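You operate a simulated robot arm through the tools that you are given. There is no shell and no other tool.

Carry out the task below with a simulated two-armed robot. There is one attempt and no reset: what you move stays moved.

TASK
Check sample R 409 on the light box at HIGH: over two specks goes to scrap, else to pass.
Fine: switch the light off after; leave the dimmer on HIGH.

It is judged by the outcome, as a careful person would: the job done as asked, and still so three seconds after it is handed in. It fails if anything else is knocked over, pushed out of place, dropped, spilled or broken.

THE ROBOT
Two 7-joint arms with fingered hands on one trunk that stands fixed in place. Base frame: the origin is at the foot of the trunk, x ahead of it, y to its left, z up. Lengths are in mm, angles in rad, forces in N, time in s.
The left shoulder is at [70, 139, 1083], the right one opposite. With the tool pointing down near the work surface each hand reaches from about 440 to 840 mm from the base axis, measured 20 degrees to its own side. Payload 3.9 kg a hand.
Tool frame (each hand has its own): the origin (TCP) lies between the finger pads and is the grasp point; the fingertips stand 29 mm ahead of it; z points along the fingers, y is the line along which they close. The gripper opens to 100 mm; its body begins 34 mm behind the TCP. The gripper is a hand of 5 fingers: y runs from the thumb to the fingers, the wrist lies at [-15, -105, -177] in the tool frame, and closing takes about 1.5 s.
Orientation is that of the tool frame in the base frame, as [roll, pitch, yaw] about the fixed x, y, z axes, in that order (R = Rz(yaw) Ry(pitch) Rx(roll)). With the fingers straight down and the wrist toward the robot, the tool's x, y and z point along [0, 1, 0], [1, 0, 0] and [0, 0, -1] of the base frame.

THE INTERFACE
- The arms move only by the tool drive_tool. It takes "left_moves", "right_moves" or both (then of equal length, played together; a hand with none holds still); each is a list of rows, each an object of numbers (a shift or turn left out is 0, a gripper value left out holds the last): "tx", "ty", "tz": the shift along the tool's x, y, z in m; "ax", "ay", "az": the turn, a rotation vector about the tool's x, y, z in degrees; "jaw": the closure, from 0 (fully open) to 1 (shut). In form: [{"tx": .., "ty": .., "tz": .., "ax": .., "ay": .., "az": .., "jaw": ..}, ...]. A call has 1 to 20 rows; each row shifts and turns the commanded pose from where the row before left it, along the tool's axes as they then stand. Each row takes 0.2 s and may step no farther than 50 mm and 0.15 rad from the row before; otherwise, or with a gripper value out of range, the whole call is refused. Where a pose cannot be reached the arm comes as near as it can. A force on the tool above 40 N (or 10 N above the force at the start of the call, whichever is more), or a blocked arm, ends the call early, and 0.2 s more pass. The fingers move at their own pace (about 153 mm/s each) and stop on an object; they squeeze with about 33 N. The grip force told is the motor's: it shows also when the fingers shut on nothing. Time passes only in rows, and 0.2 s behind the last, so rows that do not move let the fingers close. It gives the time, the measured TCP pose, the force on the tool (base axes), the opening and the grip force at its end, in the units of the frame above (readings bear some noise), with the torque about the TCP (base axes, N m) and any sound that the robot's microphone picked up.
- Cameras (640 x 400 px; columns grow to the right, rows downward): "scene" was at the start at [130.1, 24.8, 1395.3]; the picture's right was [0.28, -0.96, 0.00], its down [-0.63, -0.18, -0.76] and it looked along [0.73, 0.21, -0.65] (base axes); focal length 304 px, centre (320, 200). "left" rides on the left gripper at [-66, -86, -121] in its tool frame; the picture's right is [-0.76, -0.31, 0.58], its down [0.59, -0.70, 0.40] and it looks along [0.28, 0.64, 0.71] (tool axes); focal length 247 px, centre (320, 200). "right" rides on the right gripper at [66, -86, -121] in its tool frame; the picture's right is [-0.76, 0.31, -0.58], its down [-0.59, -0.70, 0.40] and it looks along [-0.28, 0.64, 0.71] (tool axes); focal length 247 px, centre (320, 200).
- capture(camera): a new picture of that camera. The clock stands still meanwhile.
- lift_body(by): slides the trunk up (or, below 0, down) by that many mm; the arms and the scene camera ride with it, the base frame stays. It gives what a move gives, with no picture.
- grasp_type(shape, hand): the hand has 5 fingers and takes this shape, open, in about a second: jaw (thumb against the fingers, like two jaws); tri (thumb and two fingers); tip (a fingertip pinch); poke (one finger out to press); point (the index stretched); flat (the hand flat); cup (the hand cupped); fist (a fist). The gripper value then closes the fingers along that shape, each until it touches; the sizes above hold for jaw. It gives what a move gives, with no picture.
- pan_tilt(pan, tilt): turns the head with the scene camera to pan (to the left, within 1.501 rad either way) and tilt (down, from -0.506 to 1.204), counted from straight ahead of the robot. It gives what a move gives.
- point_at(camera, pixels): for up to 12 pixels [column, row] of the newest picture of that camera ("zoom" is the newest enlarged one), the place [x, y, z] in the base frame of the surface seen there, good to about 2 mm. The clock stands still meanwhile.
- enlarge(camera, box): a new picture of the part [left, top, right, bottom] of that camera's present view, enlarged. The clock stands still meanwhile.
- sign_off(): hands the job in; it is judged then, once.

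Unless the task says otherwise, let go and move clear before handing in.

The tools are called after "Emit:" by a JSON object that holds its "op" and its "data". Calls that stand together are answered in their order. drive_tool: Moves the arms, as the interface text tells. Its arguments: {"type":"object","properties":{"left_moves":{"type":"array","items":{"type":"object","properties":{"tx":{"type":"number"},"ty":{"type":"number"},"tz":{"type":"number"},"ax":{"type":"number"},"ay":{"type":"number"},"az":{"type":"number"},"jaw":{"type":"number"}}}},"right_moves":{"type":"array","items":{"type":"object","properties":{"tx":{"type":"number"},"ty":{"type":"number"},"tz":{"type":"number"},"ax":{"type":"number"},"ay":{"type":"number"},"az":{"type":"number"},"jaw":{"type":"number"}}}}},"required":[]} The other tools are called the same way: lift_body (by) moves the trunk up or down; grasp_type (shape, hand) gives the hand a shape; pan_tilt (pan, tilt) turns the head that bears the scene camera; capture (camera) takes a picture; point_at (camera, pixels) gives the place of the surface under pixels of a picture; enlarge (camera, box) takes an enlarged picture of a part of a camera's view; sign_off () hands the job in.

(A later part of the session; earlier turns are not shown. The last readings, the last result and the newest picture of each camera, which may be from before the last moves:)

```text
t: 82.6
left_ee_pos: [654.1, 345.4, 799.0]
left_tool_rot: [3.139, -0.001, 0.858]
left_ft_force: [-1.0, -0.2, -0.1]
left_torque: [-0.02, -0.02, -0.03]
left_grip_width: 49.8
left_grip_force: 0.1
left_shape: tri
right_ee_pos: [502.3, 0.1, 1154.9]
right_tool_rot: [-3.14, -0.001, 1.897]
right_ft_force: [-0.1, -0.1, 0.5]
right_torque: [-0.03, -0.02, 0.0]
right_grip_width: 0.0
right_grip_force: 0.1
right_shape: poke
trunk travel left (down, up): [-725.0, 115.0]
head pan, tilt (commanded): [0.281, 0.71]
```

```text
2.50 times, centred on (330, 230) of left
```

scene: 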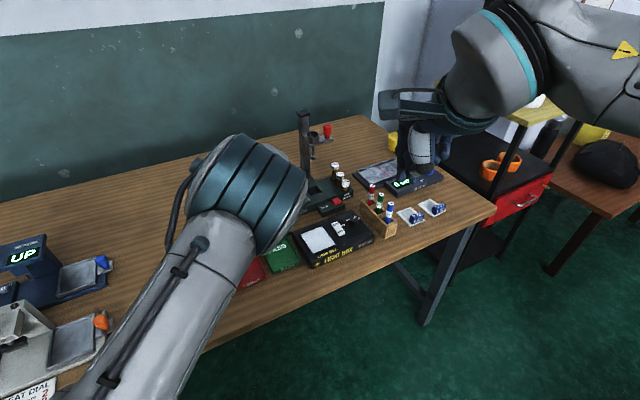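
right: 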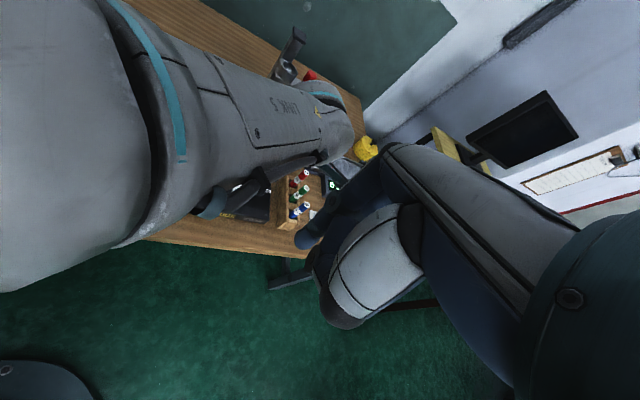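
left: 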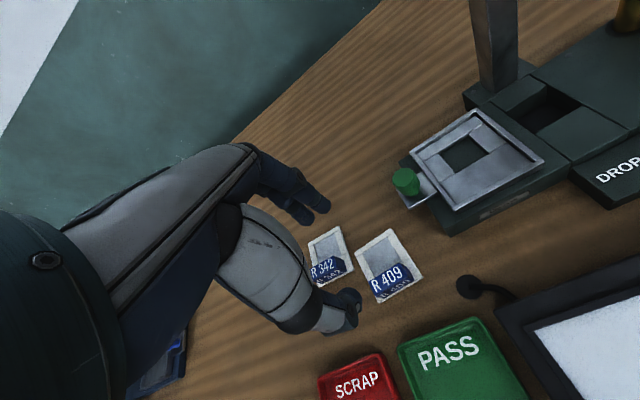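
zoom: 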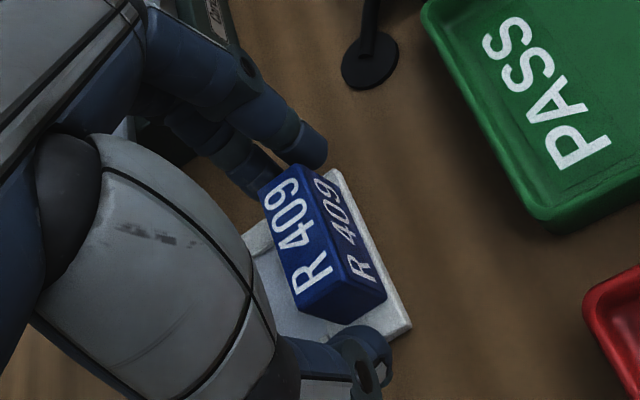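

Fingers are on both ends of the handle, clear of everything. I'll nudge −2 mm in x and close.

Emit:
{"op": "drive_tool", "data": {"left_moves": [{"tx": -0.002}, {"jaw": 0.58}, {"jaw": 0.64}, {"jaw": 0.7}, {"jaw": 0.8}, {"jaw": 1.0}, {}, {}, {}, {}]}}

Emit:
{"op": "enlarge", "data": {"camera": "scene", "box": [225, 195, 295, 245]}}

Emit:
{"op": "enlarge", "data": {"camera": "left", "box": [230, 150, 430, 310]}}

```text
t: 84.8
left_ee_pos: [652.5, 343.1, 798.0]
left_tool_rot: [3.14, 0.002, 0.859]
left_ft_force: [0.7, 0.3, 2.5]
left_torque: [-0.09, -0.07, 0.06]
left_grip_width: 32.9
left_grip_force: 33.1
left_shape: tri
right_ee_pos: [501.9, 0.4, 1153.7]
right_tool_rot: [3.14, 0.001, 1.898]
right_ft_force: [-0.5, 0.7, 0.2]
right_torque: [0.03, 0.0, 0.0]
right_grip_width: 0.1
right_grip_force: 0.1
right_shape: poke
trunk travel left (down, up): [-725.0, 115.0]
head pan, tilt (commanded): [0.281, 0.71]
```

```text
8.00 times, centred on (260, 220) of scene
```

zoom: 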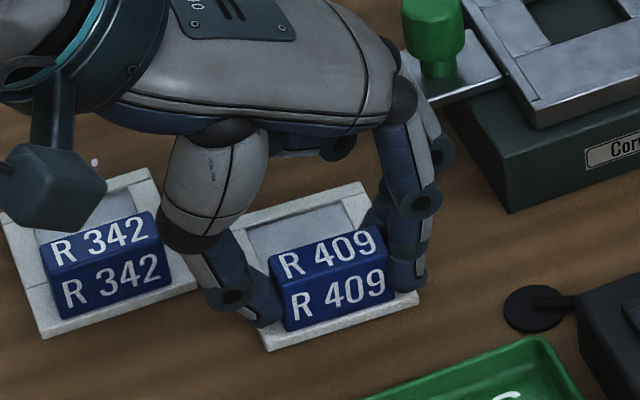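

```text
2.50 times, centred on (330, 230) of left
```

zoom: 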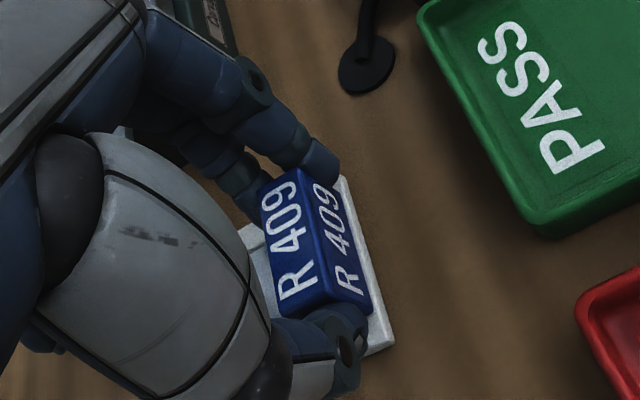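

Grip is firm (33 N) with the slide turned slightly (~−45.7°) in the fingers. I'll lift a little and check that it hangs level.

Emit:
{"op": "drive_tool", "data": {"left_moves": [{"tz": -0.004}, {"tz": -0.008}, {"tz": -0.012}, {"tz": -0.016}, {}]}}

Emit:
{"op": "enlarge", "data": {"camera": "scene", "box": [225, 180, 295, 230]}}

Emit:
{"op": "enlarge", "data": {"camera": "left", "box": [230, 150, 430, 310]}}

```text
t: 86.0
left_ee_pos: [654.7, 345.9, 839.4]
left_tool_rot: [3.139, 0.0, 0.857]
left_ft_force: [0.1, 0.4, -0.8]
left_torque: [0.0, 0.01, 0.0]
left_grip_width: 32.3
left_grip_force: 33.0
left_shape: tri
right_ee_pos: [501.8, 1.0, 1154.5]
right_tool_rot: [3.141, 0.0, 1.898]
right_ft_force: [0.1, 0.4, -0.2]
right_torque: [-0.04, -0.02, -0.04]
right_grip_width: 0.1
right_grip_force: 0.1
right_shape: poke
trunk travel left (down, up): [-725.0, 115.0]
head pan, tilt (commanded): [0.281, 0.71]
```

```text
8.00 times, centred on (260, 205) of scene
```

zoom: 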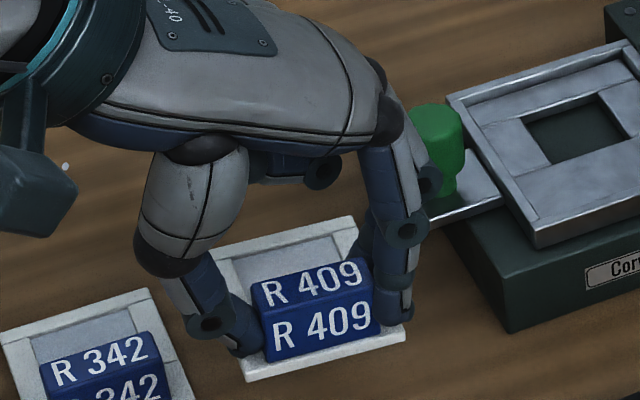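

```text
2.50 times, centred on (330, 230) of left
```

zoom: 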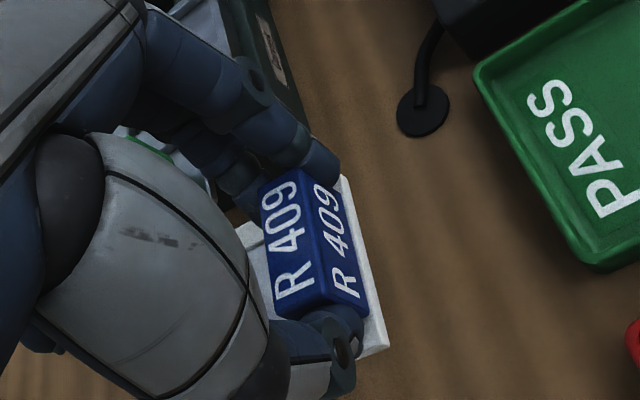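

The slide is held but turned to about −52° in the grip. I'll measure its corners to see whether it's level and where it sits relative to the TCP.

Emit:
{"op": "point_at", "data": {"camera": "zoom", "pixels": [[384, 348], [345, 180], [320, 300], [315, 172], [265, 190], [285, 310], [300, 240], [250, 240], [355, 260], [375, 330]]}}

Emit:
{"op": "enlarge", "data": {"camera": "scene", "box": [225, 180, 295, 230]}}

Emit:
{"op": "point_at", "data": {"camera": "zoom", "pixels": [[250, 376], [402, 336], [350, 222], [222, 256], [256, 285], [360, 262], [375, 285], [270, 320], [315, 283], [300, 240], [268, 355], [380, 325]]}}

```text
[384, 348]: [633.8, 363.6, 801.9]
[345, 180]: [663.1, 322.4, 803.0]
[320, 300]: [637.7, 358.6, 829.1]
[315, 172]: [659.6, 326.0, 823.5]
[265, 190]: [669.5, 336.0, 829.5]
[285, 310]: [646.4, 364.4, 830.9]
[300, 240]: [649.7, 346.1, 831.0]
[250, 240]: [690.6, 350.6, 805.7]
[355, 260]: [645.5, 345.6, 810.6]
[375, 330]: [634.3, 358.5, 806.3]
```

```text
8.00 times, centred on (260, 205) of scene
```

zoom: 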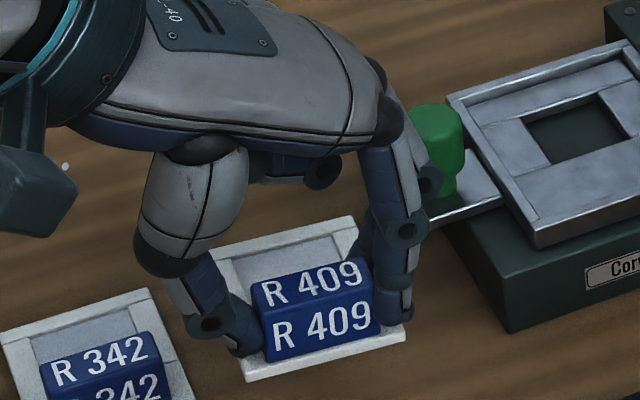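

```text
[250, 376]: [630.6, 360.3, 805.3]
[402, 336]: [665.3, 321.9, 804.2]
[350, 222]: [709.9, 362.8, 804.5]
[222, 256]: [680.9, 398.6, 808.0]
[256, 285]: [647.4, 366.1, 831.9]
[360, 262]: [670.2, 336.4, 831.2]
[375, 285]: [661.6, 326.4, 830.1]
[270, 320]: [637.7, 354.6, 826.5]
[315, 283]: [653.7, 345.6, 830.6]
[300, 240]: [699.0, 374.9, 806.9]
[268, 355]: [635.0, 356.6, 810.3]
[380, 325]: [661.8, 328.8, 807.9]
```

It's level (plate top ≈805±1.5) with the handle centred on the TCP. I'll lift to ~915, turn 4.7° to match the window, and carry it above the light box in smooth steps.

Emit:
{"op": "drive_tool", "data": {"left_moves": [{"tz": -0.02}, {"tz": -0.028}, {"tz": -0.028}, {"az": -2.4}, {"az": -2.3}, {"tx": -0.01, "ty": 0.0056}, {"tx": -0.02, "ty": 0.0112}, {"tx": -0.024, "ty": 0.0135}, {"tx": -0.024, "ty": 0.0135}, {"tx": -0.024, "ty": 0.0135}, {"tx": -0.024, "ty": 0.0135}, {"tx": -0.02, "ty": 0.0112}, {"tx": -0.0135, "ty": 0.0075}, {}, {}]}}

Emit:
{"op": "capture", "data": {"camera": "scene"}}

Emit:
{"op": "enlarge", "data": {"camera": "scene", "box": [285, 180, 375, 260]}}

Emit:
{"op": "enlarge", "data": {"camera": "left", "box": [230, 150, 430, 310]}}

```text
t: 89.2
left_ee_pos: [631.0, 163.8, 914.7]
left_tool_rot: [3.141, 0.0, 0.94]
left_ft_force: [-0.2, 0.2, -1.4]
left_torque: [0.02, 0.0, -0.01]
left_grip_width: 32.2
left_grip_force: 33.1
left_shape: tri
right_ee_pos: [502.1, 0.2, 1154.5]
right_tool_rot: [-3.141, 0.0, 1.899]
right_ft_force: [0.5, -0.4, -0.8]
right_torque: [-0.02, 0.02, -0.01]
right_grip_width: 0.2
right_grip_force: 0.1
right_shape: poke
trunk travel left (down, up): [-725.0, 115.0]
head pan, tilt (commanded): [0.281, 0.71]
```

```text
taken
```

scene: 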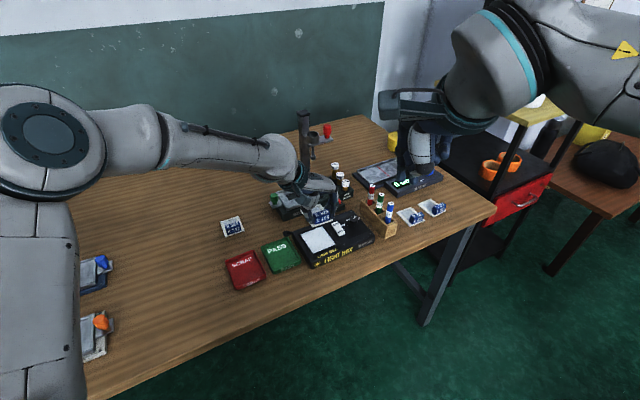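

```text
5.00 times, centred on (330, 220) of scene
```

zoom: 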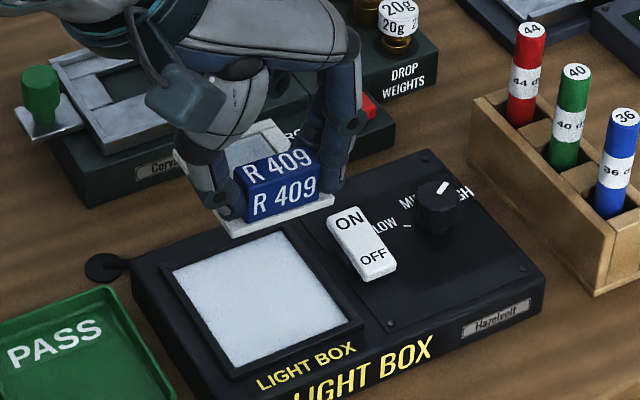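

```text
2.50 times, centred on (330, 230) of left
```

zoom: 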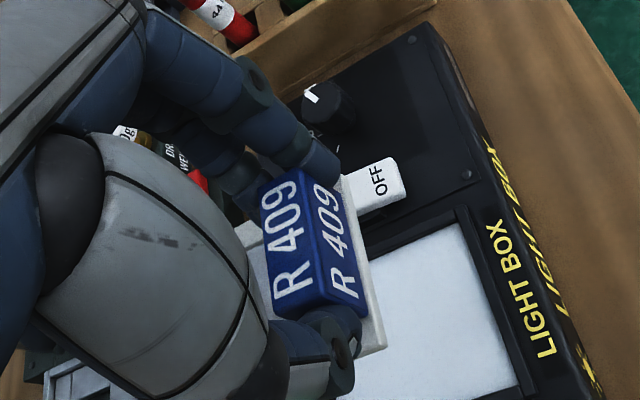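

The slide is above the window, parallel to it within ~2°. I'll measure slide corners in this view to compute the exact offset.

Emit:
{"op": "enlarge", "data": {"camera": "scene", "box": [285, 190, 349, 230]}}

Emit:
{"op": "drive_tool", "data": {"left_moves": [{}]}}

Emit:
{"op": "drive_tool", "data": {"left_moves": [{}]}}

```text
10.00 times, centred on (317, 210) of scene
```

zoom: 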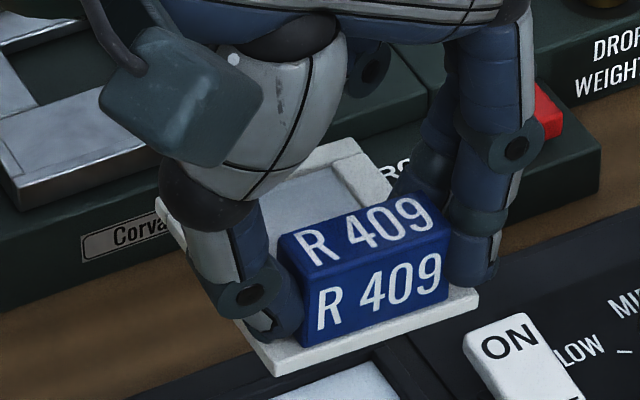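

```text
t: 89.6
left_ee_pos: [632.3, 164.7, 914.6]
left_tool_rot: [3.14, 0.001, 0.94]
left_ft_force: [0.1, 0.3, -1.1]
left_torque: [0.02, -0.02, 0.02]
left_grip_width: 32.0
left_grip_force: 33.5
left_shape: tri
right_ee_pos: [502.0, 0.1, 1154.4]
right_tool_rot: [3.141, -0.001, 1.897]
right_ft_force: [0.4, -0.1, -0.1]
right_torque: [0.03, 0.05, -0.02]
right_grip_width: 0.0
right_grip_force: 0.2
right_shape: poke
trunk travel left (down, up): [-725.0, 115.0]
head pan, tilt (commanded): [0.281, 0.71]
```

```text
t: 90.0
left_ee_pos: [630.1, 163.2, 916.0]
left_tool_rot: [3.142, -0.001, 0.938]
left_ft_force: [0.1, 0.6, -0.7]
left_torque: [-0.02, 0.01, 0.01]
left_grip_width: 32.4
left_grip_force: 33.2
left_shape: tri
right_ee_pos: [501.9, -0.1, 1154.5]
right_tool_rot: [-3.142, 0.0, 1.897]
right_ft_force: [0.3, -0.6, 0.5]
right_torque: [0.0, -0.02, 0.0]
right_grip_width: 0.0
right_grip_force: 0.0
right_shape: poke
trunk travel left (down, up): [-725.0, 115.0]
head pan, tilt (commanded): [0.281, 0.71]
```

Emit:
{"op": "point_at", "data": {"camera": "zoom", "pixels": [[273, 368], [478, 293], [354, 143], [160, 205], [286, 240], [416, 198], [446, 236], [305, 273], [362, 235], [310, 345], [440, 300], [300, 195]]}}

```text
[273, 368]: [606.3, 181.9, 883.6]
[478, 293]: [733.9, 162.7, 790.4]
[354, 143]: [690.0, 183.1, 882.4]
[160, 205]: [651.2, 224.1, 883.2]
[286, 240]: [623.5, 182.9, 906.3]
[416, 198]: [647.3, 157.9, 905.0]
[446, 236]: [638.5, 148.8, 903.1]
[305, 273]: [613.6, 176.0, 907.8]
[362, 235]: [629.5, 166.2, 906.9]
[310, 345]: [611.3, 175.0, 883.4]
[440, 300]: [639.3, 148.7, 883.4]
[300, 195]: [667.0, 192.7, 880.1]
```

Slide centre is (648,182.5) at −46.7°; target (649.1,180.2) at −45.8°. I'll apply the small correction and descend to ~15 mm above the pane, then re-check.

Emit:
{"op": "drive_tool", "data": {"left_moves": [{"az": -0.9}, {"tx": -0.0013, "ty": 0.0027}, {"tz": 0.02}, {"tz": 0.02}, {"tz": 0.018}, {"tz": 0.014}, {}]}}

Emit:
{"op": "drive_tool", "data": {"left_moves": [{}]}}

Emit:
{"op": "enlarge", "data": {"camera": "scene", "box": [290, 205, 354, 255]}}

```text
t: 91.6
left_ee_pos: [630.1, 158.7, 844.1]
left_tool_rot: [3.137, 0.0, 0.956]
left_ft_force: [-0.2, 0.5, -0.3]
left_torque: [0.01, 0.01, -0.01]
left_grip_width: 32.2
left_grip_force: 32.8
left_shape: tri
right_ee_pos: [502.7, 0.8, 1154.5]
right_tool_rot: [3.141, 0.0, 1.898]
right_ft_force: [0.1, 0.6, 0.5]
right_torque: [-0.01, 0.0, 0.01]
right_grip_width: 0.0
right_grip_force: 0.0
right_shape: poke
trunk travel left (down, up): [-725.0, 115.0]
head pan, tilt (commanded): [0.281, 0.71]
```

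```text
t: 92.0
left_ee_pos: [629.4, 159.9, 844.4]
left_tool_rot: [3.141, -0.001, 0.955]
left_ft_force: [0.0, -0.1, 0.0]
left_torque: [-0.02, -0.04, 0.0]
left_grip_width: 32.3
left_grip_force: 33.2
left_shape: tri
right_ee_pos: [502.3, -0.7, 1154.6]
right_tool_rot: [-3.14, 0.0, 1.898]
right_ft_force: [0.7, -0.1, 0.6]
right_torque: [0.01, 0.0, 0.01]
right_grip_width: 0.1
right_grip_force: 0.1
right_shape: poke
trunk travel left (down, up): [-725.0, 115.0]
head pan, tilt (commanded): [0.281, 0.71]
```

```text
8.00 times, centred on (322, 230) of scene
```

zoom: 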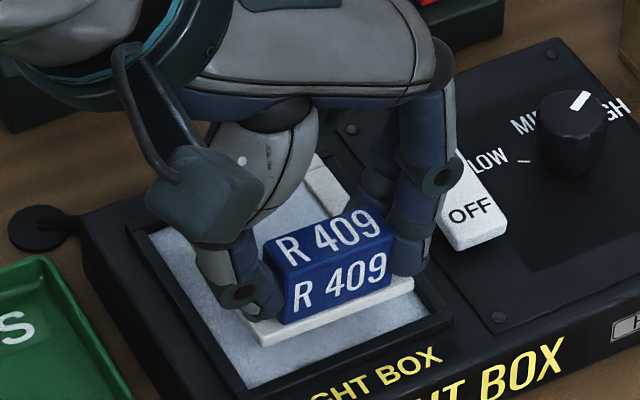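

Emit:
{"op": "point_at", "data": {"camera": "zoom", "pixels": [[266, 343], [410, 285], [318, 158], [266, 245], [371, 206], [393, 240], [285, 282], [330, 242], [222, 283], [450, 315], [245, 395], [340, 140]]}}

```text
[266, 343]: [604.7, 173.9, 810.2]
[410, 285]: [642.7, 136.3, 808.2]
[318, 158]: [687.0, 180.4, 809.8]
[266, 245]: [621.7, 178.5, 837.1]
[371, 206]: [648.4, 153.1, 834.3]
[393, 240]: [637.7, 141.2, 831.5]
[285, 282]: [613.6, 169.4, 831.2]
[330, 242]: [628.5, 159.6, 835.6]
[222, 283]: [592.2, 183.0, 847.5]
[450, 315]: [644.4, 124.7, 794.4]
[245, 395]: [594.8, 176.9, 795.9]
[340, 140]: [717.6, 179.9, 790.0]
```

Slide centre is (645.9,177.2) — needs (+3.2,+3.0). I'll correct, descend 9 mm, and check again just above the bezel.

Emit:
{"op": "drive_tool", "data": {"left_moves": [{"tx": 0.0043, "ty": 0.0008, "az": 0.5}, {}, {"tz": 0.005}, {"tz": 0.004}, {}]}}

Emit:
{"op": "drive_tool", "data": {"left_moves": [{}]}}

Emit:
{"op": "enlarge", "data": {"camera": "scene", "box": [290, 205, 354, 255]}}

Emit:
{"op": "point_at", "data": {"camera": "zoom", "pixels": [[268, 353], [418, 300], [325, 165], [272, 260], [376, 215], [330, 250], [222, 245], [450, 315], [245, 395], [145, 235]]}}

```text
t: 93.2
left_ee_pos: [635.1, 163.3, 833.9]
left_tool_rot: [3.138, 0.0, 0.947]
left_ft_force: [0.5, -0.1, 0.0]
left_torque: [-0.01, 0.07, 0.04]
left_grip_width: 32.2
left_grip_force: 32.9
left_shape: tri
right_ee_pos: [501.6, 0.8, 1154.8]
right_tool_rot: [-3.141, 0.001, 1.898]
right_ft_force: [1.1, 0.6, 0.4]
right_torque: [-0.01, 0.01, 0.01]
right_grip_width: 0.1
right_grip_force: 0.0
right_shape: poke
trunk travel left (down, up): [-725.0, 115.0]
head pan, tilt (commanded): [0.281, 0.71]
```

```text
t: 93.6
left_ee_pos: [634.5, 162.8, 833.0]
left_tool_rot: [3.141, 0.0, 0.945]
left_ft_force: [0.0, 0.4, -0.4]
left_torque: [0.0, -0.02, 0.04]
left_grip_width: 32.0
left_grip_force: 33.2
left_shape: tri
right_ee_pos: [501.6, 1.0, 1154.1]
right_tool_rot: [-3.14, 0.002, 1.898]
right_ft_force: [-0.1, -0.6, 0.4]
right_torque: [0.02, 0.01, 0.01]
right_grip_width: 0.1
right_grip_force: 0.1
right_shape: poke
trunk travel left (down, up): [-725.0, 115.0]
head pan, tilt (commanded): [0.281, 0.71]
```

```text
8.00 times, centred on (322, 230) of scene
```

zoom: 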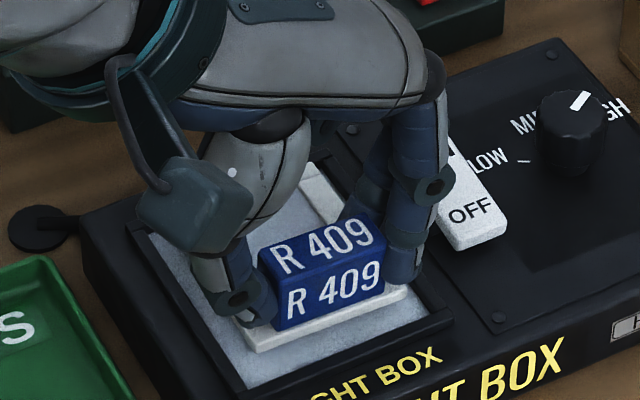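

```text
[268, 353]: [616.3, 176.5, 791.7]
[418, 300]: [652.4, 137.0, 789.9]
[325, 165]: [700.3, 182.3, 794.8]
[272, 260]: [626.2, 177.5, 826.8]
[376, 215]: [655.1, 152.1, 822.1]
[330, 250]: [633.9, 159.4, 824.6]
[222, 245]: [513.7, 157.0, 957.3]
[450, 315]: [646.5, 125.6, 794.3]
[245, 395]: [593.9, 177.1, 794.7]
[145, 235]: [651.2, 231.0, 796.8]
```

Emit:
{"op": "point_at", "data": {"camera": "zoom", "pixels": [[252, 350], [405, 290], [312, 162], [262, 257], [366, 218], [382, 248], [277, 292], [322, 252], [310, 170], [330, 345], [430, 312], [300, 195]]}}

```text
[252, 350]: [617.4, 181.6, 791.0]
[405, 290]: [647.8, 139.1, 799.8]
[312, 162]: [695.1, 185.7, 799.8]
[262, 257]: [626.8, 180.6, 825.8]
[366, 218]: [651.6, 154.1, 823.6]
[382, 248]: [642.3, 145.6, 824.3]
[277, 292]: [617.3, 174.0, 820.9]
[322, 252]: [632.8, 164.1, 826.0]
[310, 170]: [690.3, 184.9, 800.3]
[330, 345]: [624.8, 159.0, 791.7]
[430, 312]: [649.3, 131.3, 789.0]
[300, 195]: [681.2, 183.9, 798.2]
```

Centre now (651.2,180.5) at −44.3°. I'll nudge (−2,−0.3) and 1.2°, then lower onto the pane in small steps.

Emit:
{"op": "drive_tool", "data": {"left_moves": [{"tx": -0.0012, "ty": -0.0014, "az": 1.2}, {}, {"tz": 0.002}, {"tz": 0.0015}, {}]}}

Emit:
{"op": "enlarge", "data": {"camera": "scene", "box": [290, 205, 354, 255]}}

Emit:
{"op": "enlarge", "data": {"camera": "left", "box": [250, 150, 450, 310]}}

```text
t: 94.8
left_ee_pos: [634.2, 163.2, 830.3]
left_tool_rot: [3.14, 0.0, 0.925]
left_ft_force: [0.1, -0.2, -0.3]
left_torque: [0.06, -0.01, 0.02]
left_grip_width: 32.1
left_grip_force: 33.0
left_shape: tri
right_ee_pos: [502.4, 0.7, 1154.2]
right_tool_rot: [-3.141, -0.001, 1.898]
right_ft_force: [0.2, 0.3, -0.3]
right_torque: [-0.02, -0.01, -0.01]
right_grip_width: 0.0
right_grip_force: 0.2
right_shape: poke
trunk travel left (down, up): [-725.0, 115.0]
head pan, tilt (commanded): [0.281, 0.71]
```

```text
8.00 times, centred on (322, 230) of scene
```

zoom: 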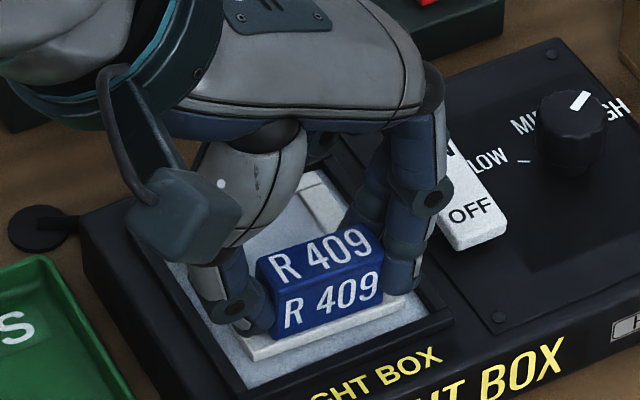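

```text
2.50 times, centred on (350, 230) of left
```

zoom: 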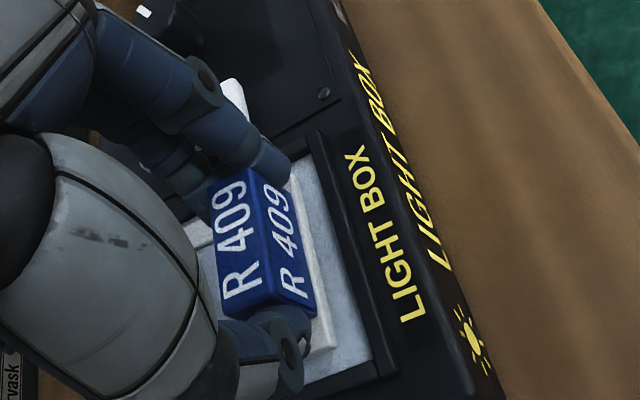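

Emit:
{"op": "enlarge", "data": {"camera": "scene", "box": [298, 212, 346, 250]}}

```text
10.53 times, centred on (322, 231) of scene
```

zoom: 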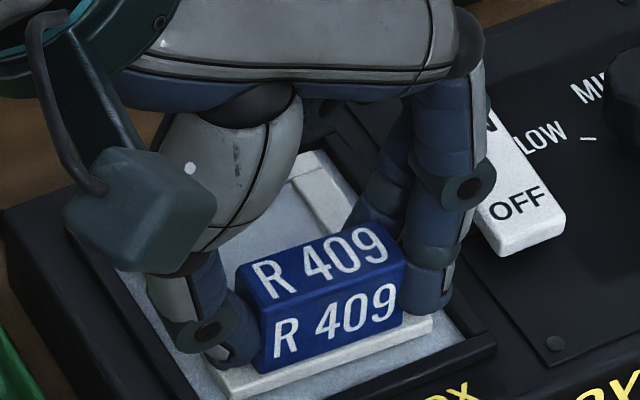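

Emit:
{"op": "point_at", "data": {"camera": "zoom", "pixels": [[217, 372], [432, 318], [320, 153], [240, 270], [385, 228], [403, 262], [262, 312], [320, 263], [470, 335], [490, 345], [335, 135], [300, 380]]}}

```text
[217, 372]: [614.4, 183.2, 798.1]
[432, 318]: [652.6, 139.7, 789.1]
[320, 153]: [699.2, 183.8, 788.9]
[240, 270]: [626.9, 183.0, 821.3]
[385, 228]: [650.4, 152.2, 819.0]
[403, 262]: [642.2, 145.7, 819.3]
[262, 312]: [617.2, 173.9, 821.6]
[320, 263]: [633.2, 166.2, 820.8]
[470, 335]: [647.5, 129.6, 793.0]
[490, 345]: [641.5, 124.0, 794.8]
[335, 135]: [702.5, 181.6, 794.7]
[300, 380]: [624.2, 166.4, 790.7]
```

The slide appears to have turned to roughly −52…−54° while lowering (possibly touching the bezel). I'll raise it 6 mm and re-measure before trying again.

Emit:
{"op": "drive_tool", "data": {"left_moves": [{"tz": -0.003}, {"tz": -0.003}, {}]}}

Emit:
{"op": "enlarge", "data": {"camera": "scene", "box": [298, 208, 346, 248]}}

Emit:
{"op": "enlarge", "data": {"camera": "left", "box": [270, 170, 390, 290]}}

```text
t: 95.6
left_ee_pos: [633.1, 161.1, 837.5]
left_tool_rot: [3.139, -0.001, 0.926]
left_ft_force: [0.4, -0.4, -0.9]
left_torque: [0.0, 0.01, -0.04]
left_grip_width: 32.2
left_grip_force: 32.9
left_shape: tri
right_ee_pos: [502.1, -0.4, 1154.8]
right_tool_rot: [3.141, -0.002, 1.898]
right_ft_force: [-0.1, -0.4, -0.9]
right_torque: [0.01, -0.01, 0.0]
right_grip_width: 0.0
right_grip_force: 0.1
right_shape: poke
trunk travel left (down, up): [-725.0, 115.0]
head pan, tilt (commanded): [0.281, 0.71]
```

```text
10.00 times, centred on (322, 228) of scene
```

zoom: 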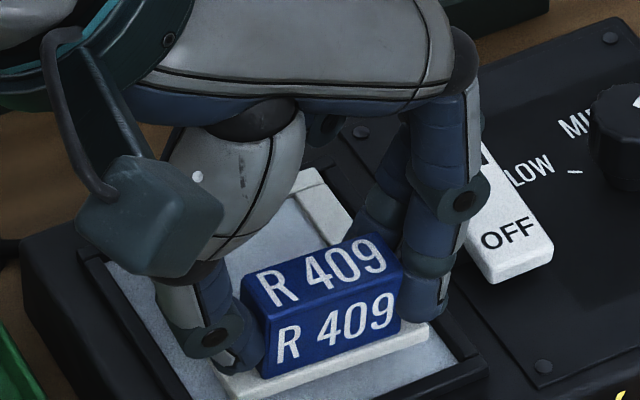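

```text
3.33 times, centred on (330, 230) of left
```

zoom: 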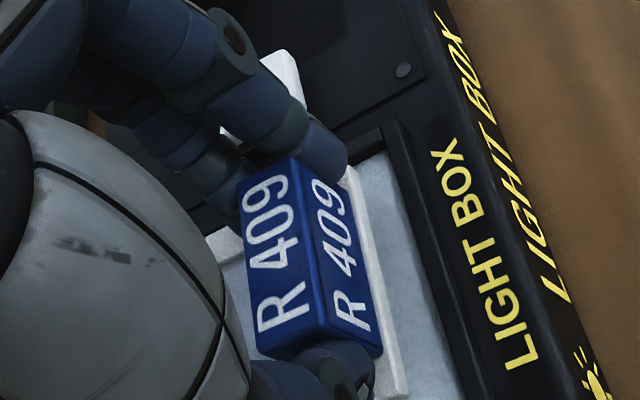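

The slide sits ~5° clockwise of the window. I'll rotate 4.7° counter-clockwise and re-measure.

Emit:
{"op": "drive_tool", "data": {"left_moves": [{"az": -2.4}, {"az": -2.3}, {}]}}

Emit:
{"op": "enlarge", "data": {"camera": "left", "box": [270, 170, 390, 290]}}

Emit:
{"op": "enlarge", "data": {"camera": "scene", "box": [298, 208, 346, 248]}}

Emit:
{"op": "point_at", "data": {"camera": "zoom", "pixels": [[245, 280], [380, 238], [398, 272], [268, 320], [322, 275], [310, 175], [340, 225], [425, 330], [255, 385], [300, 190]]}}

```text
t: 96.4
left_ee_pos: [633.0, 162.1, 837.8]
left_tool_rot: [3.139, 0.0, 1.009]
left_ft_force: [0.1, 0.6, -0.1]
left_torque: [0.04, 0.0, -0.01]
left_grip_width: 32.4
left_grip_force: 33.1
left_shape: tri
right_ee_pos: [501.6, 0.9, 1154.9]
right_tool_rot: [3.141, 0.0, 1.898]
right_ft_force: [-0.1, 0.1, -0.3]
right_torque: [0.05, -0.03, 0.0]
right_grip_width: 0.1
right_grip_force: 0.0
right_shape: poke
trunk travel left (down, up): [-725.0, 115.0]
head pan, tilt (commanded): [0.281, 0.71]
```

```text
3.33 times, centred on (330, 230) of left
```

zoom: 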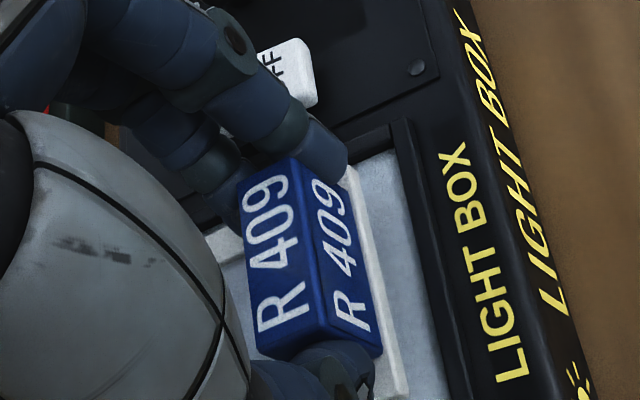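

```text
10.00 times, centred on (322, 228) of scene
```

zoom: 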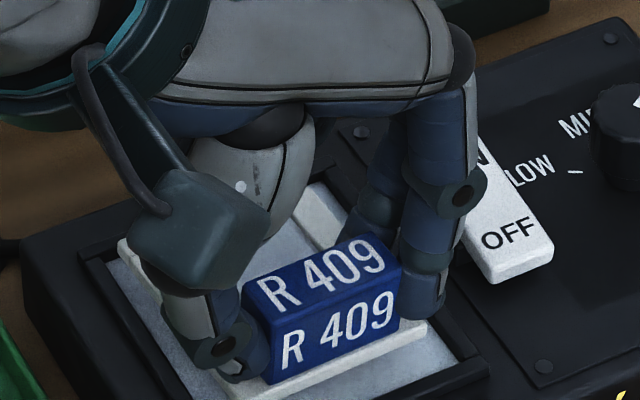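

```text
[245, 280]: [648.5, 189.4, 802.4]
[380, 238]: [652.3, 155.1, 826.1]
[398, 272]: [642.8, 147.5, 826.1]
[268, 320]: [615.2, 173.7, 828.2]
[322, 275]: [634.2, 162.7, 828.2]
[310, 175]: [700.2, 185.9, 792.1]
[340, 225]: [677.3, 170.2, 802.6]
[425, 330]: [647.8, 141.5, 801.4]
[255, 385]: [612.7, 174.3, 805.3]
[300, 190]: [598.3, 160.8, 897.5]
```

Emit:
{"op": "enlarge", "data": {"camera": "scene", "box": [292, 213, 348, 253]}}

```text
10.00 times, centred on (320, 233) of scene
```

zoom: 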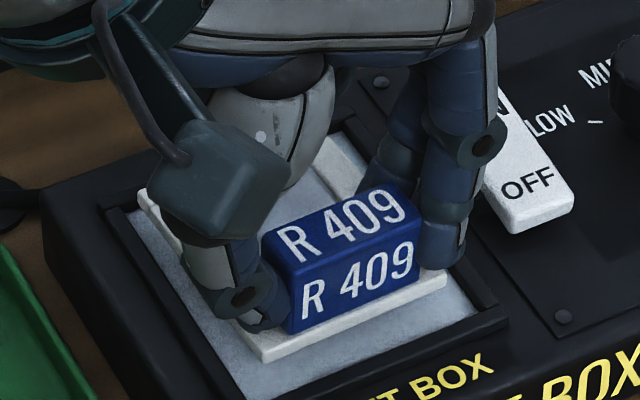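

Emit:
{"op": "point_at", "data": {"camera": "zoom", "pixels": [[264, 356], [446, 280], [334, 138], [142, 194], [264, 240], [398, 192], [416, 225], [287, 275], [505, 318], [230, 398], [103, 208], [350, 115]]}}

```text
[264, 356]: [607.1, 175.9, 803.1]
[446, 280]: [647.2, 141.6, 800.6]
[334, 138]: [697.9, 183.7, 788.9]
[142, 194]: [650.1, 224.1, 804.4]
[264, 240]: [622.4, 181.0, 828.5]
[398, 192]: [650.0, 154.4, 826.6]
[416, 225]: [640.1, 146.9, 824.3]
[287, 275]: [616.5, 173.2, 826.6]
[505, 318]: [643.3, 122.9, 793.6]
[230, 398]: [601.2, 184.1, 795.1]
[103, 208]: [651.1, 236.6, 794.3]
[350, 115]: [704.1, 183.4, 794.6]
```

Slide ≈ −43.5°, centre ≈(648.5,181.8), very close to target. One small correction, then lower gradually to contact.

Emit:
{"op": "drive_tool", "data": {"left_moves": [{"az": 1.5}, {"tx": -0.001, "ty": 0.0007}, {}, {"tz": 0.003}, {"tz": 0.002}, {"tz": 0.002}, {}]}}

Emit:
{"op": "enlarge", "data": {"camera": "scene", "box": [292, 213, 348, 253]}}

Emit:
{"op": "enlarge", "data": {"camera": "left", "box": [270, 170, 390, 290]}}

```text
t: 98.0
left_ee_pos: [634.8, 161.5, 828.8]
left_tool_rot: [3.139, 0.0, 0.982]
left_ft_force: [-0.4, -0.1, 1.0]
left_torque: [-0.04, 0.01, 0.01]
left_grip_width: 32.2
left_grip_force: 32.7
left_shape: tri
right_ee_pos: [502.5, -0.4, 1153.9]
right_tool_rot: [-3.14, 0.0, 1.896]
right_ft_force: [0.1, -0.3, 0.5]
right_torque: [0.0, -0.01, 0.02]
right_grip_width: 0.1
right_grip_force: 0.1
right_shape: poke
trunk travel left (down, up): [-725.0, 115.0]
head pan, tilt (commanded): [0.281, 0.71]
```

```text
10.00 times, centred on (320, 233) of scene
```

zoom: 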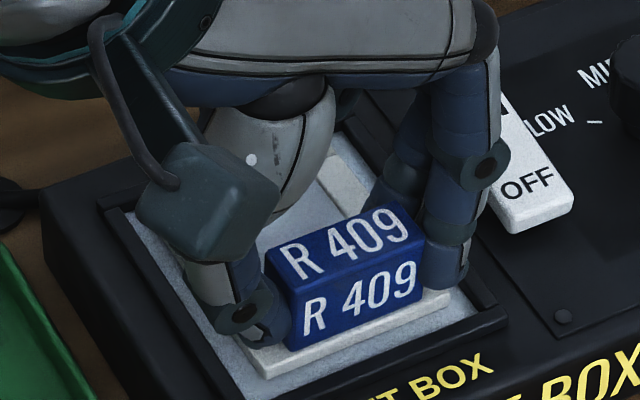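

```text
3.33 times, centred on (330, 230) of left
```

zoom: 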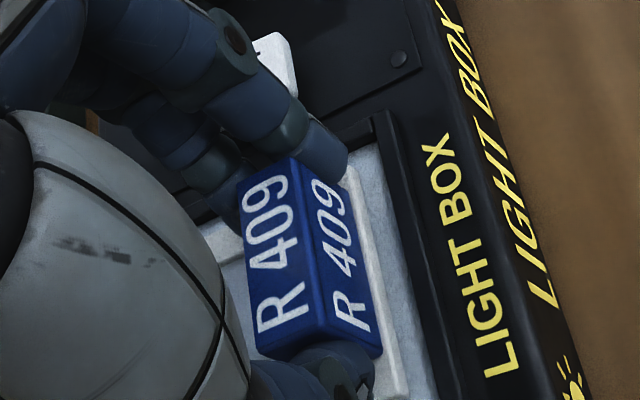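

The slide lies within the window outline (scene zoom (262,375)–(450,295)) and parallel. I'll ease down the last millimetres to contact.

Emit:
{"op": "drive_tool", "data": {"left_moves": [{"tz": 0.001}, {}]}}

Emit:
{"op": "drive_tool", "data": {"left_moves": [{"tz": 0.001}, {}]}}

Emit:
{"op": "enlarge", "data": {"camera": "scene", "box": [292, 213, 348, 253]}}

Emit:
{"op": "point_at", "data": {"camera": "zoom", "pixels": [[265, 374], [448, 297], [325, 160], [270, 260], [395, 210], [330, 175], [355, 365], [480, 320]]}}

```text
t: 98.6
left_ee_pos: [634.4, 161.8, 829.4]
left_tool_rot: [3.137, 0.0, 0.982]
left_ft_force: [-0.9, 0.4, 5.5]
left_torque: [-0.05, -0.15, 0.02]
left_grip_width: 32.1
left_grip_force: 32.8
left_shape: tri
right_ee_pos: [501.4, -0.5, 1155.2]
right_tool_rot: [-3.14, 0.001, 1.897]
right_ft_force: [0.5, -0.2, 0.2]
right_torque: [0.02, -0.03, 0.0]
right_grip_width: 0.0
right_grip_force: 0.1
right_shape: poke
trunk travel left (down, up): [-725.0, 115.0]
head pan, tilt (commanded): [0.281, 0.71]
```

```text
t: 99.2
left_ee_pos: [634.2, 161.8, 828.2]
left_tool_rot: [3.137, -0.002, 0.983]
left_ft_force: [0.2, 1.3, 8.9]
left_torque: [-0.1, -0.19, 0.05]
left_grip_width: 31.8
left_grip_force: 33.1
left_shape: tri
right_ee_pos: [500.5, 0.2, 1155.2]
right_tool_rot: [3.14, -0.001, 1.897]
right_ft_force: [0.2, -0.1, 1.0]
right_torque: [0.01, -0.03, 0.01]
right_grip_width: 0.0
right_grip_force: 0.1
right_shape: poke
trunk travel left (down, up): [-725.0, 115.0]
head pan, tilt (commanded): [0.281, 0.71]
```

```text
10.00 times, centred on (320, 233) of scene
```

zoom: 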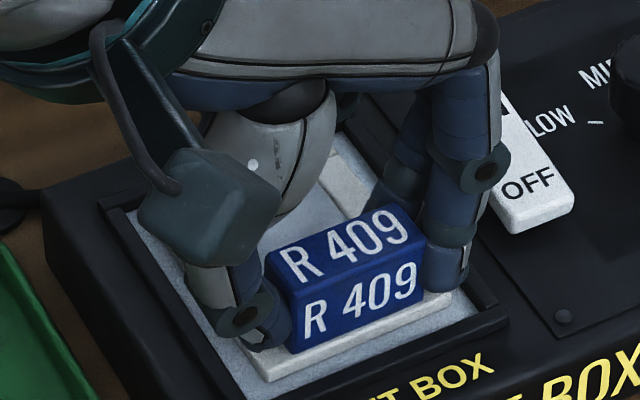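

```text
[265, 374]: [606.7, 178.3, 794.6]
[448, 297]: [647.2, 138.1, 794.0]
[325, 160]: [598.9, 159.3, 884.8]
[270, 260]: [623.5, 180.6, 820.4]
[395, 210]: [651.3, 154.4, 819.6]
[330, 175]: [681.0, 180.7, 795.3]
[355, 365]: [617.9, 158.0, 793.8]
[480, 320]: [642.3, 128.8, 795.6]
```

The slide is seated on the pane (8.9 N contact, plate top ≈795). I'll release carefully and rise straight up.

Emit:
{"op": "drive_tool", "data": {"left_moves": [{"tz": -0.001}, {"jaw": 0.63}, {"jaw": 0.58}, {"jaw": 0.54}, {}, {}]}}

Emit:
{"op": "enlarge", "data": {"camera": "scene", "box": [292, 213, 348, 253]}}

```text
t: 100.6
left_ee_pos: [634.8, 161.7, 828.7]
left_tool_rot: [3.141, -0.001, 0.981]
left_ft_force: [0.0, -0.3, -0.1]
left_torque: [-0.04, 0.02, -0.02]
left_grip_width: 45.4
left_grip_force: 0.2
left_shape: tri
right_ee_pos: [501.6, -0.7, 1154.3]
right_tool_rot: [3.141, 0.001, 1.896]
right_ft_force: [-0.2, 0.3, -0.3]
right_torque: [0.0, 0.0, 0.01]
right_grip_width: 0.0
right_grip_force: 0.0
right_shape: poke
trunk travel left (down, up): [-725.0, 115.0]
head pan, tilt (commanded): [0.281, 0.71]
```

```text
10.00 times, centred on (320, 233) of scene
```

zoom: 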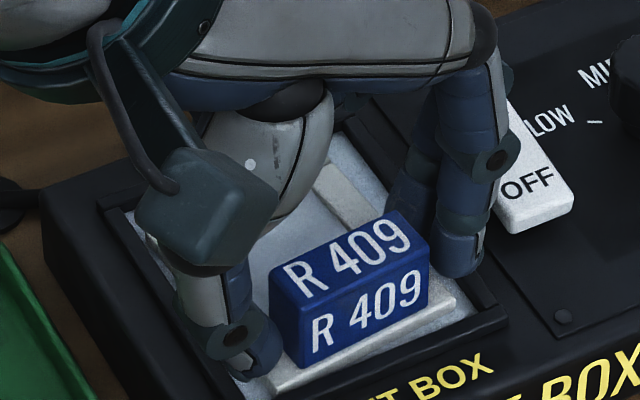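

Released with no residual force; slide remains in the window. I'll rise straight up and look.

Emit:
{"op": "drive_tool", "data": {"left_moves": [{"tz": -0.01}, {"tz": -0.02}, {"tz": -0.03}, {"tz": -0.04}, {}]}}

Emit:
{"op": "enlarge", "data": {"camera": "scene", "box": [292, 213, 348, 253]}}

```text
t: 101.8
left_ee_pos: [634.3, 161.7, 929.5]
left_tool_rot: [3.139, 0.0, 0.982]
left_ft_force: [-0.1, -0.6, -1.3]
left_torque: [-0.02, 0.02, 0.0]
left_grip_width: 45.7
left_grip_force: 0.0
left_shape: tri
right_ee_pos: [503.1, -0.6, 1153.4]
right_tool_rot: [-3.141, -0.001, 1.9]
right_ft_force: [0.7, -0.1, -0.1]
right_torque: [0.04, -0.02, 0.06]
right_grip_width: 0.2
right_grip_force: 0.1
right_shape: poke
trunk travel left (down, up): [-725.0, 115.0]
head pan, tilt (commanded): [0.281, 0.71]
```

```text
10.00 times, centred on (320, 233) of scene
```

zoom: 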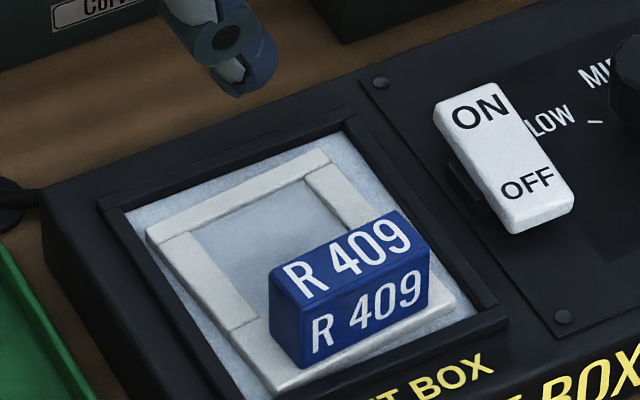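

The slide sits flat within the window. Now I'll switch the left hand to poke for the rocker and look at the fingertip.

Emit:
{"op": "grasp_type", "data": {"shape": "poke", "hand": "left"}}

Emit:
{"op": "capture", "data": {"camera": "left"}}

Emit:
{"op": "enlarge", "data": {"camera": "scene", "box": [270, 140, 370, 240]}}

```text
t: 102.7
left_ee_pos: [632.9, 161.2, 930.2]
left_tool_rot: [3.141, -0.002, 0.98]
left_ft_force: [0.3, -0.5, -0.6]
left_torque: [-0.04, -0.02, 0.01]
left_grip_width: 0.1
left_grip_force: 0.0
left_shape: poke
right_ee_pos: [501.0, 0.0, 1154.0]
right_tool_rot: [-3.141, 0.001, 1.897]
right_ft_force: [0.9, -0.4, 0.1]
right_torque: [0.0, 0.02, 0.01]
right_grip_width: 0.3
right_grip_force: 0.1
right_shape: poke
trunk travel left (down, up): [-725.0, 115.0]
head pan, tilt (commanded): [0.281, 0.71]
```

```text
taken
```

left: 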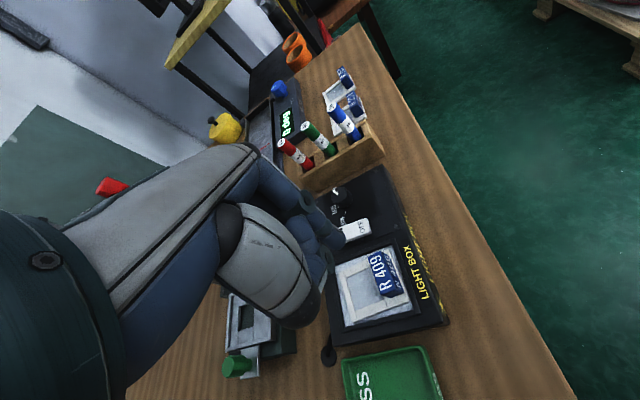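

```text
4.00 times, centred on (320, 190) of scene
```

zoom: 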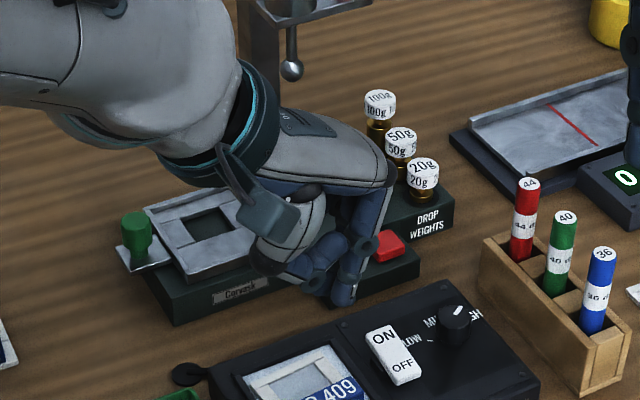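

The index tip is at scene zoom (342,300). I'll locate it in 3D.

Emit:
{"op": "enlarge", "data": {"camera": "scene", "box": [305, 185, 345, 225]}}

```text
10.00 times, centred on (325, 205) of scene
```

zoom: 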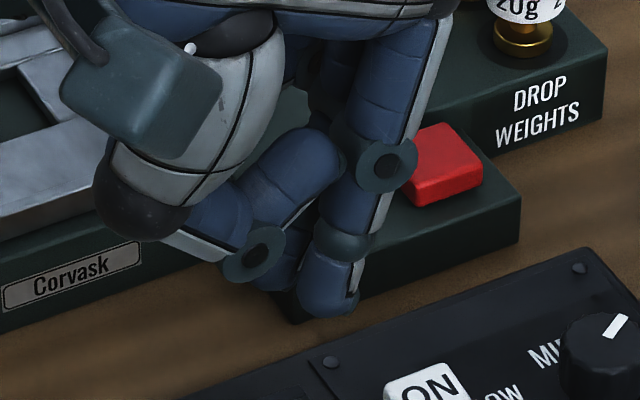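

Emit:
{"op": "point_at", "data": {"camera": "zoom", "pixels": [[328, 310], [325, 295], [305, 300], [350, 300], [328, 270], [290, 275], [265, 285], [235, 270], [340, 235], [360, 150], [330, 314]]}}

Emit:
{"op": "point_at", "data": {"camera": "left", "pixels": [[337, 243], [342, 240], [330, 245], [325, 285], [335, 235], [320, 255]]}}

```text
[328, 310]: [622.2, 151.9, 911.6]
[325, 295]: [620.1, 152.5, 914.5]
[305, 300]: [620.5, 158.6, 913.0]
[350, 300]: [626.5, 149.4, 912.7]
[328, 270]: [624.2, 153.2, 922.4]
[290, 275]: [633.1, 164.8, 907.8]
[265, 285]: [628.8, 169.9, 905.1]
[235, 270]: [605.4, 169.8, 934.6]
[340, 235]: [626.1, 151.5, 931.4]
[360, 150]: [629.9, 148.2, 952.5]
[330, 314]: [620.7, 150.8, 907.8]
```

```text
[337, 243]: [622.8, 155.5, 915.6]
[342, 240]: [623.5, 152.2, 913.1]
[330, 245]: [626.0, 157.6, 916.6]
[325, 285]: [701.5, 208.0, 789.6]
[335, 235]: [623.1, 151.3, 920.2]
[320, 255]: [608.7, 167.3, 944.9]
```

The index tip is at about tool (−10,−2,+28), but another finger/thumb tip sits nearly as low beside it. I'll try the "point" shape instead for a cleaner single fingertip.

Emit:
{"op": "grasp_type", "data": {"shape": "point", "hand": "left"}}

Emit:
{"op": "enlarge", "data": {"camera": "scene", "box": [295, 175, 345, 225]}}

Emit:
{"op": "capture", "data": {"camera": "left"}}

```text
t: 103.6
left_ee_pos: [634.3, 161.9, 929.8]
left_tool_rot: [3.14, 0.0, 0.981]
left_ft_force: [0.0, 0.4, 0.9]
left_torque: [0.0, 0.01, -0.01]
left_grip_width: 0.0
left_grip_force: 0.0
left_shape: point
right_ee_pos: [502.4, -0.5, 1154.4]
right_tool_rot: [-3.141, -0.001, 1.897]
right_ft_force: [0.4, -0.8, -0.2]
right_torque: [-0.01, -0.06, -0.01]
right_grip_width: 0.1
right_grip_force: 0.1
right_shape: poke
trunk travel left (down, up): [-725.0, 115.0]
head pan, tilt (commanded): [0.281, 0.71]
```

```text
8.00 times, centred on (320, 200) of scene
```

zoom: 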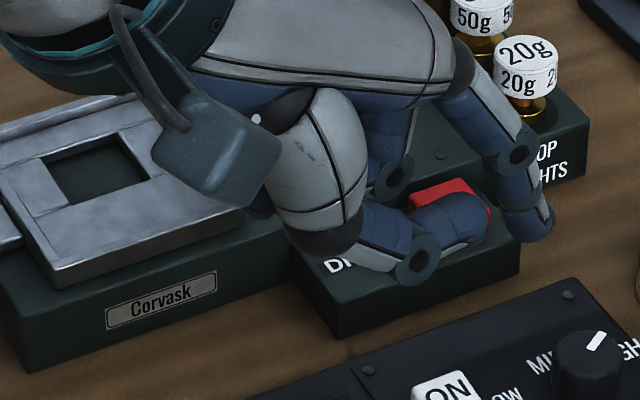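

```text
taken
```

left: 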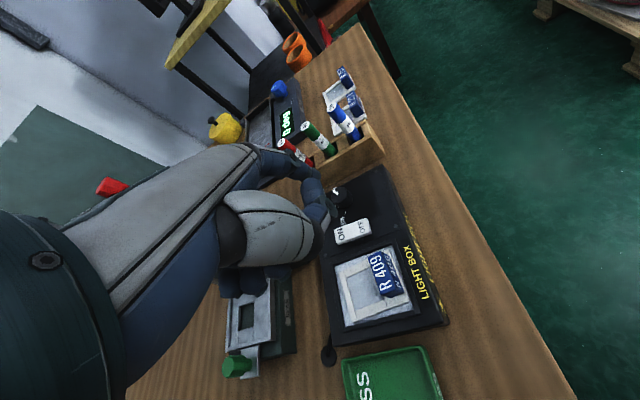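

Emit:
{"op": "point_at", "data": {"camera": "zoom", "pixels": [[532, 236], [545, 225], [520, 225], [525, 190], [515, 150], [475, 235], [480, 210], [440, 250], [415, 265], [395, 175]]}}

```text
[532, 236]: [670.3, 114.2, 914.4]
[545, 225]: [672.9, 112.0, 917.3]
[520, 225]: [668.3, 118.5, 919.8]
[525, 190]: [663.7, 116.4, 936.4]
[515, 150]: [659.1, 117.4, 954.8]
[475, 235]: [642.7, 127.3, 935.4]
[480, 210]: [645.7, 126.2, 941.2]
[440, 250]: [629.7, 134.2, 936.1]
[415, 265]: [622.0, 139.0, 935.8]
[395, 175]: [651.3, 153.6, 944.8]
```

In "point" shape the index tip is clearly lowest (tool ≈(−15.6,60,25)), the rest ≥25 mm higher. I'll use it with yaw ≈0.45 so the hand stays off the slide, and move above the rocker's ON end.

Emit:
{"op": "drive_tool", "data": {"left_moves": [{"az": 7.6}, {"az": 7.6}, {"az": 7.6}, {"az": 7.6}, {"tx": 0.0232, "ty": -0.0051}, {"tx": 0.0231, "ty": -0.0051}, {"tx": 0.0231, "ty": -0.0051}, {"tz": 0.02}, {"tz": 0.02}, {"tz": 0.015}, {}, {}]}}

Emit:
{"op": "enlarge", "data": {"camera": "scene", "box": [300, 180, 364, 240]}}

Emit:
{"op": "capture", "data": {"camera": "left"}}

```text
t: 106.2
left_ee_pos: [690.7, 207.0, 875.1]
left_tool_rot: [-3.142, -0.002, 0.451]
left_ft_force: [0.4, 0.7, -0.6]
left_torque: [0.01, 0.01, -0.01]
left_grip_width: 0.0
left_grip_force: 0.1
left_shape: point
right_ee_pos: [502.6, 0.1, 1154.2]
right_tool_rot: [-3.141, 0.001, 1.896]
right_ft_force: [-0.7, 0.7, -0.2]
right_torque: [-0.01, 0.01, 0.01]
right_grip_width: 0.0
right_grip_force: 0.1
right_shape: poke
trunk travel left (down, up): [-725.0, 115.0]
head pan, tilt (commanded): [0.281, 0.71]
```

```text
6.67 times, centred on (332, 210) of scene
```

zoom: 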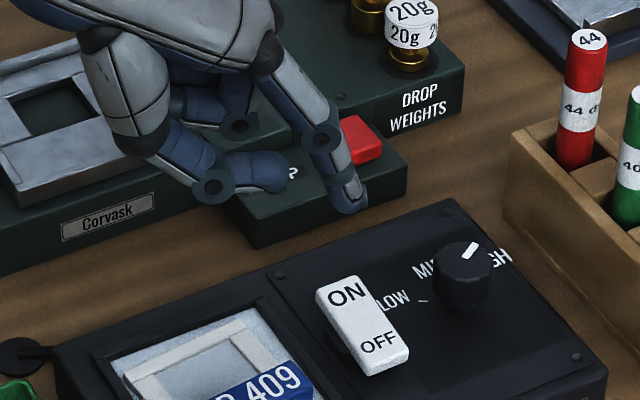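

```text
taken
```

left: 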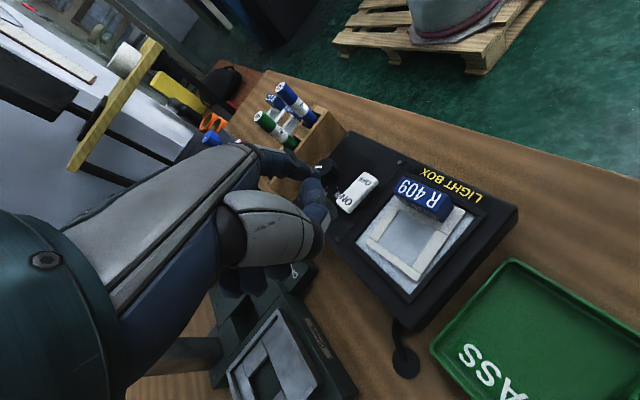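

The index tip is at scene zoom (350,205) above the box's rear. I'll measure tip and rocker positions.

Emit:
{"op": "enlarge", "data": {"camera": "scene", "box": [318, 195, 350, 230]}}

```text
11.43 times, centred on (334, 212) of scene
```

zoom: 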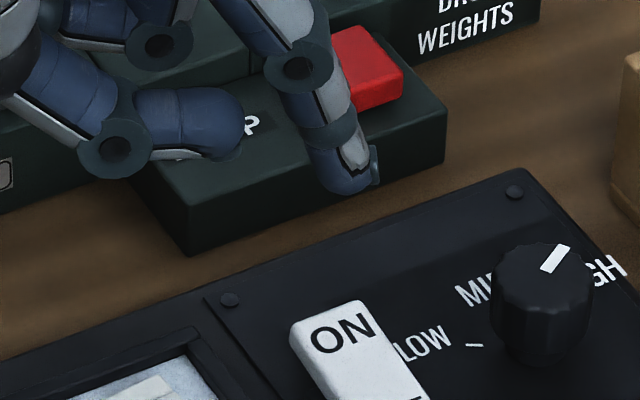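

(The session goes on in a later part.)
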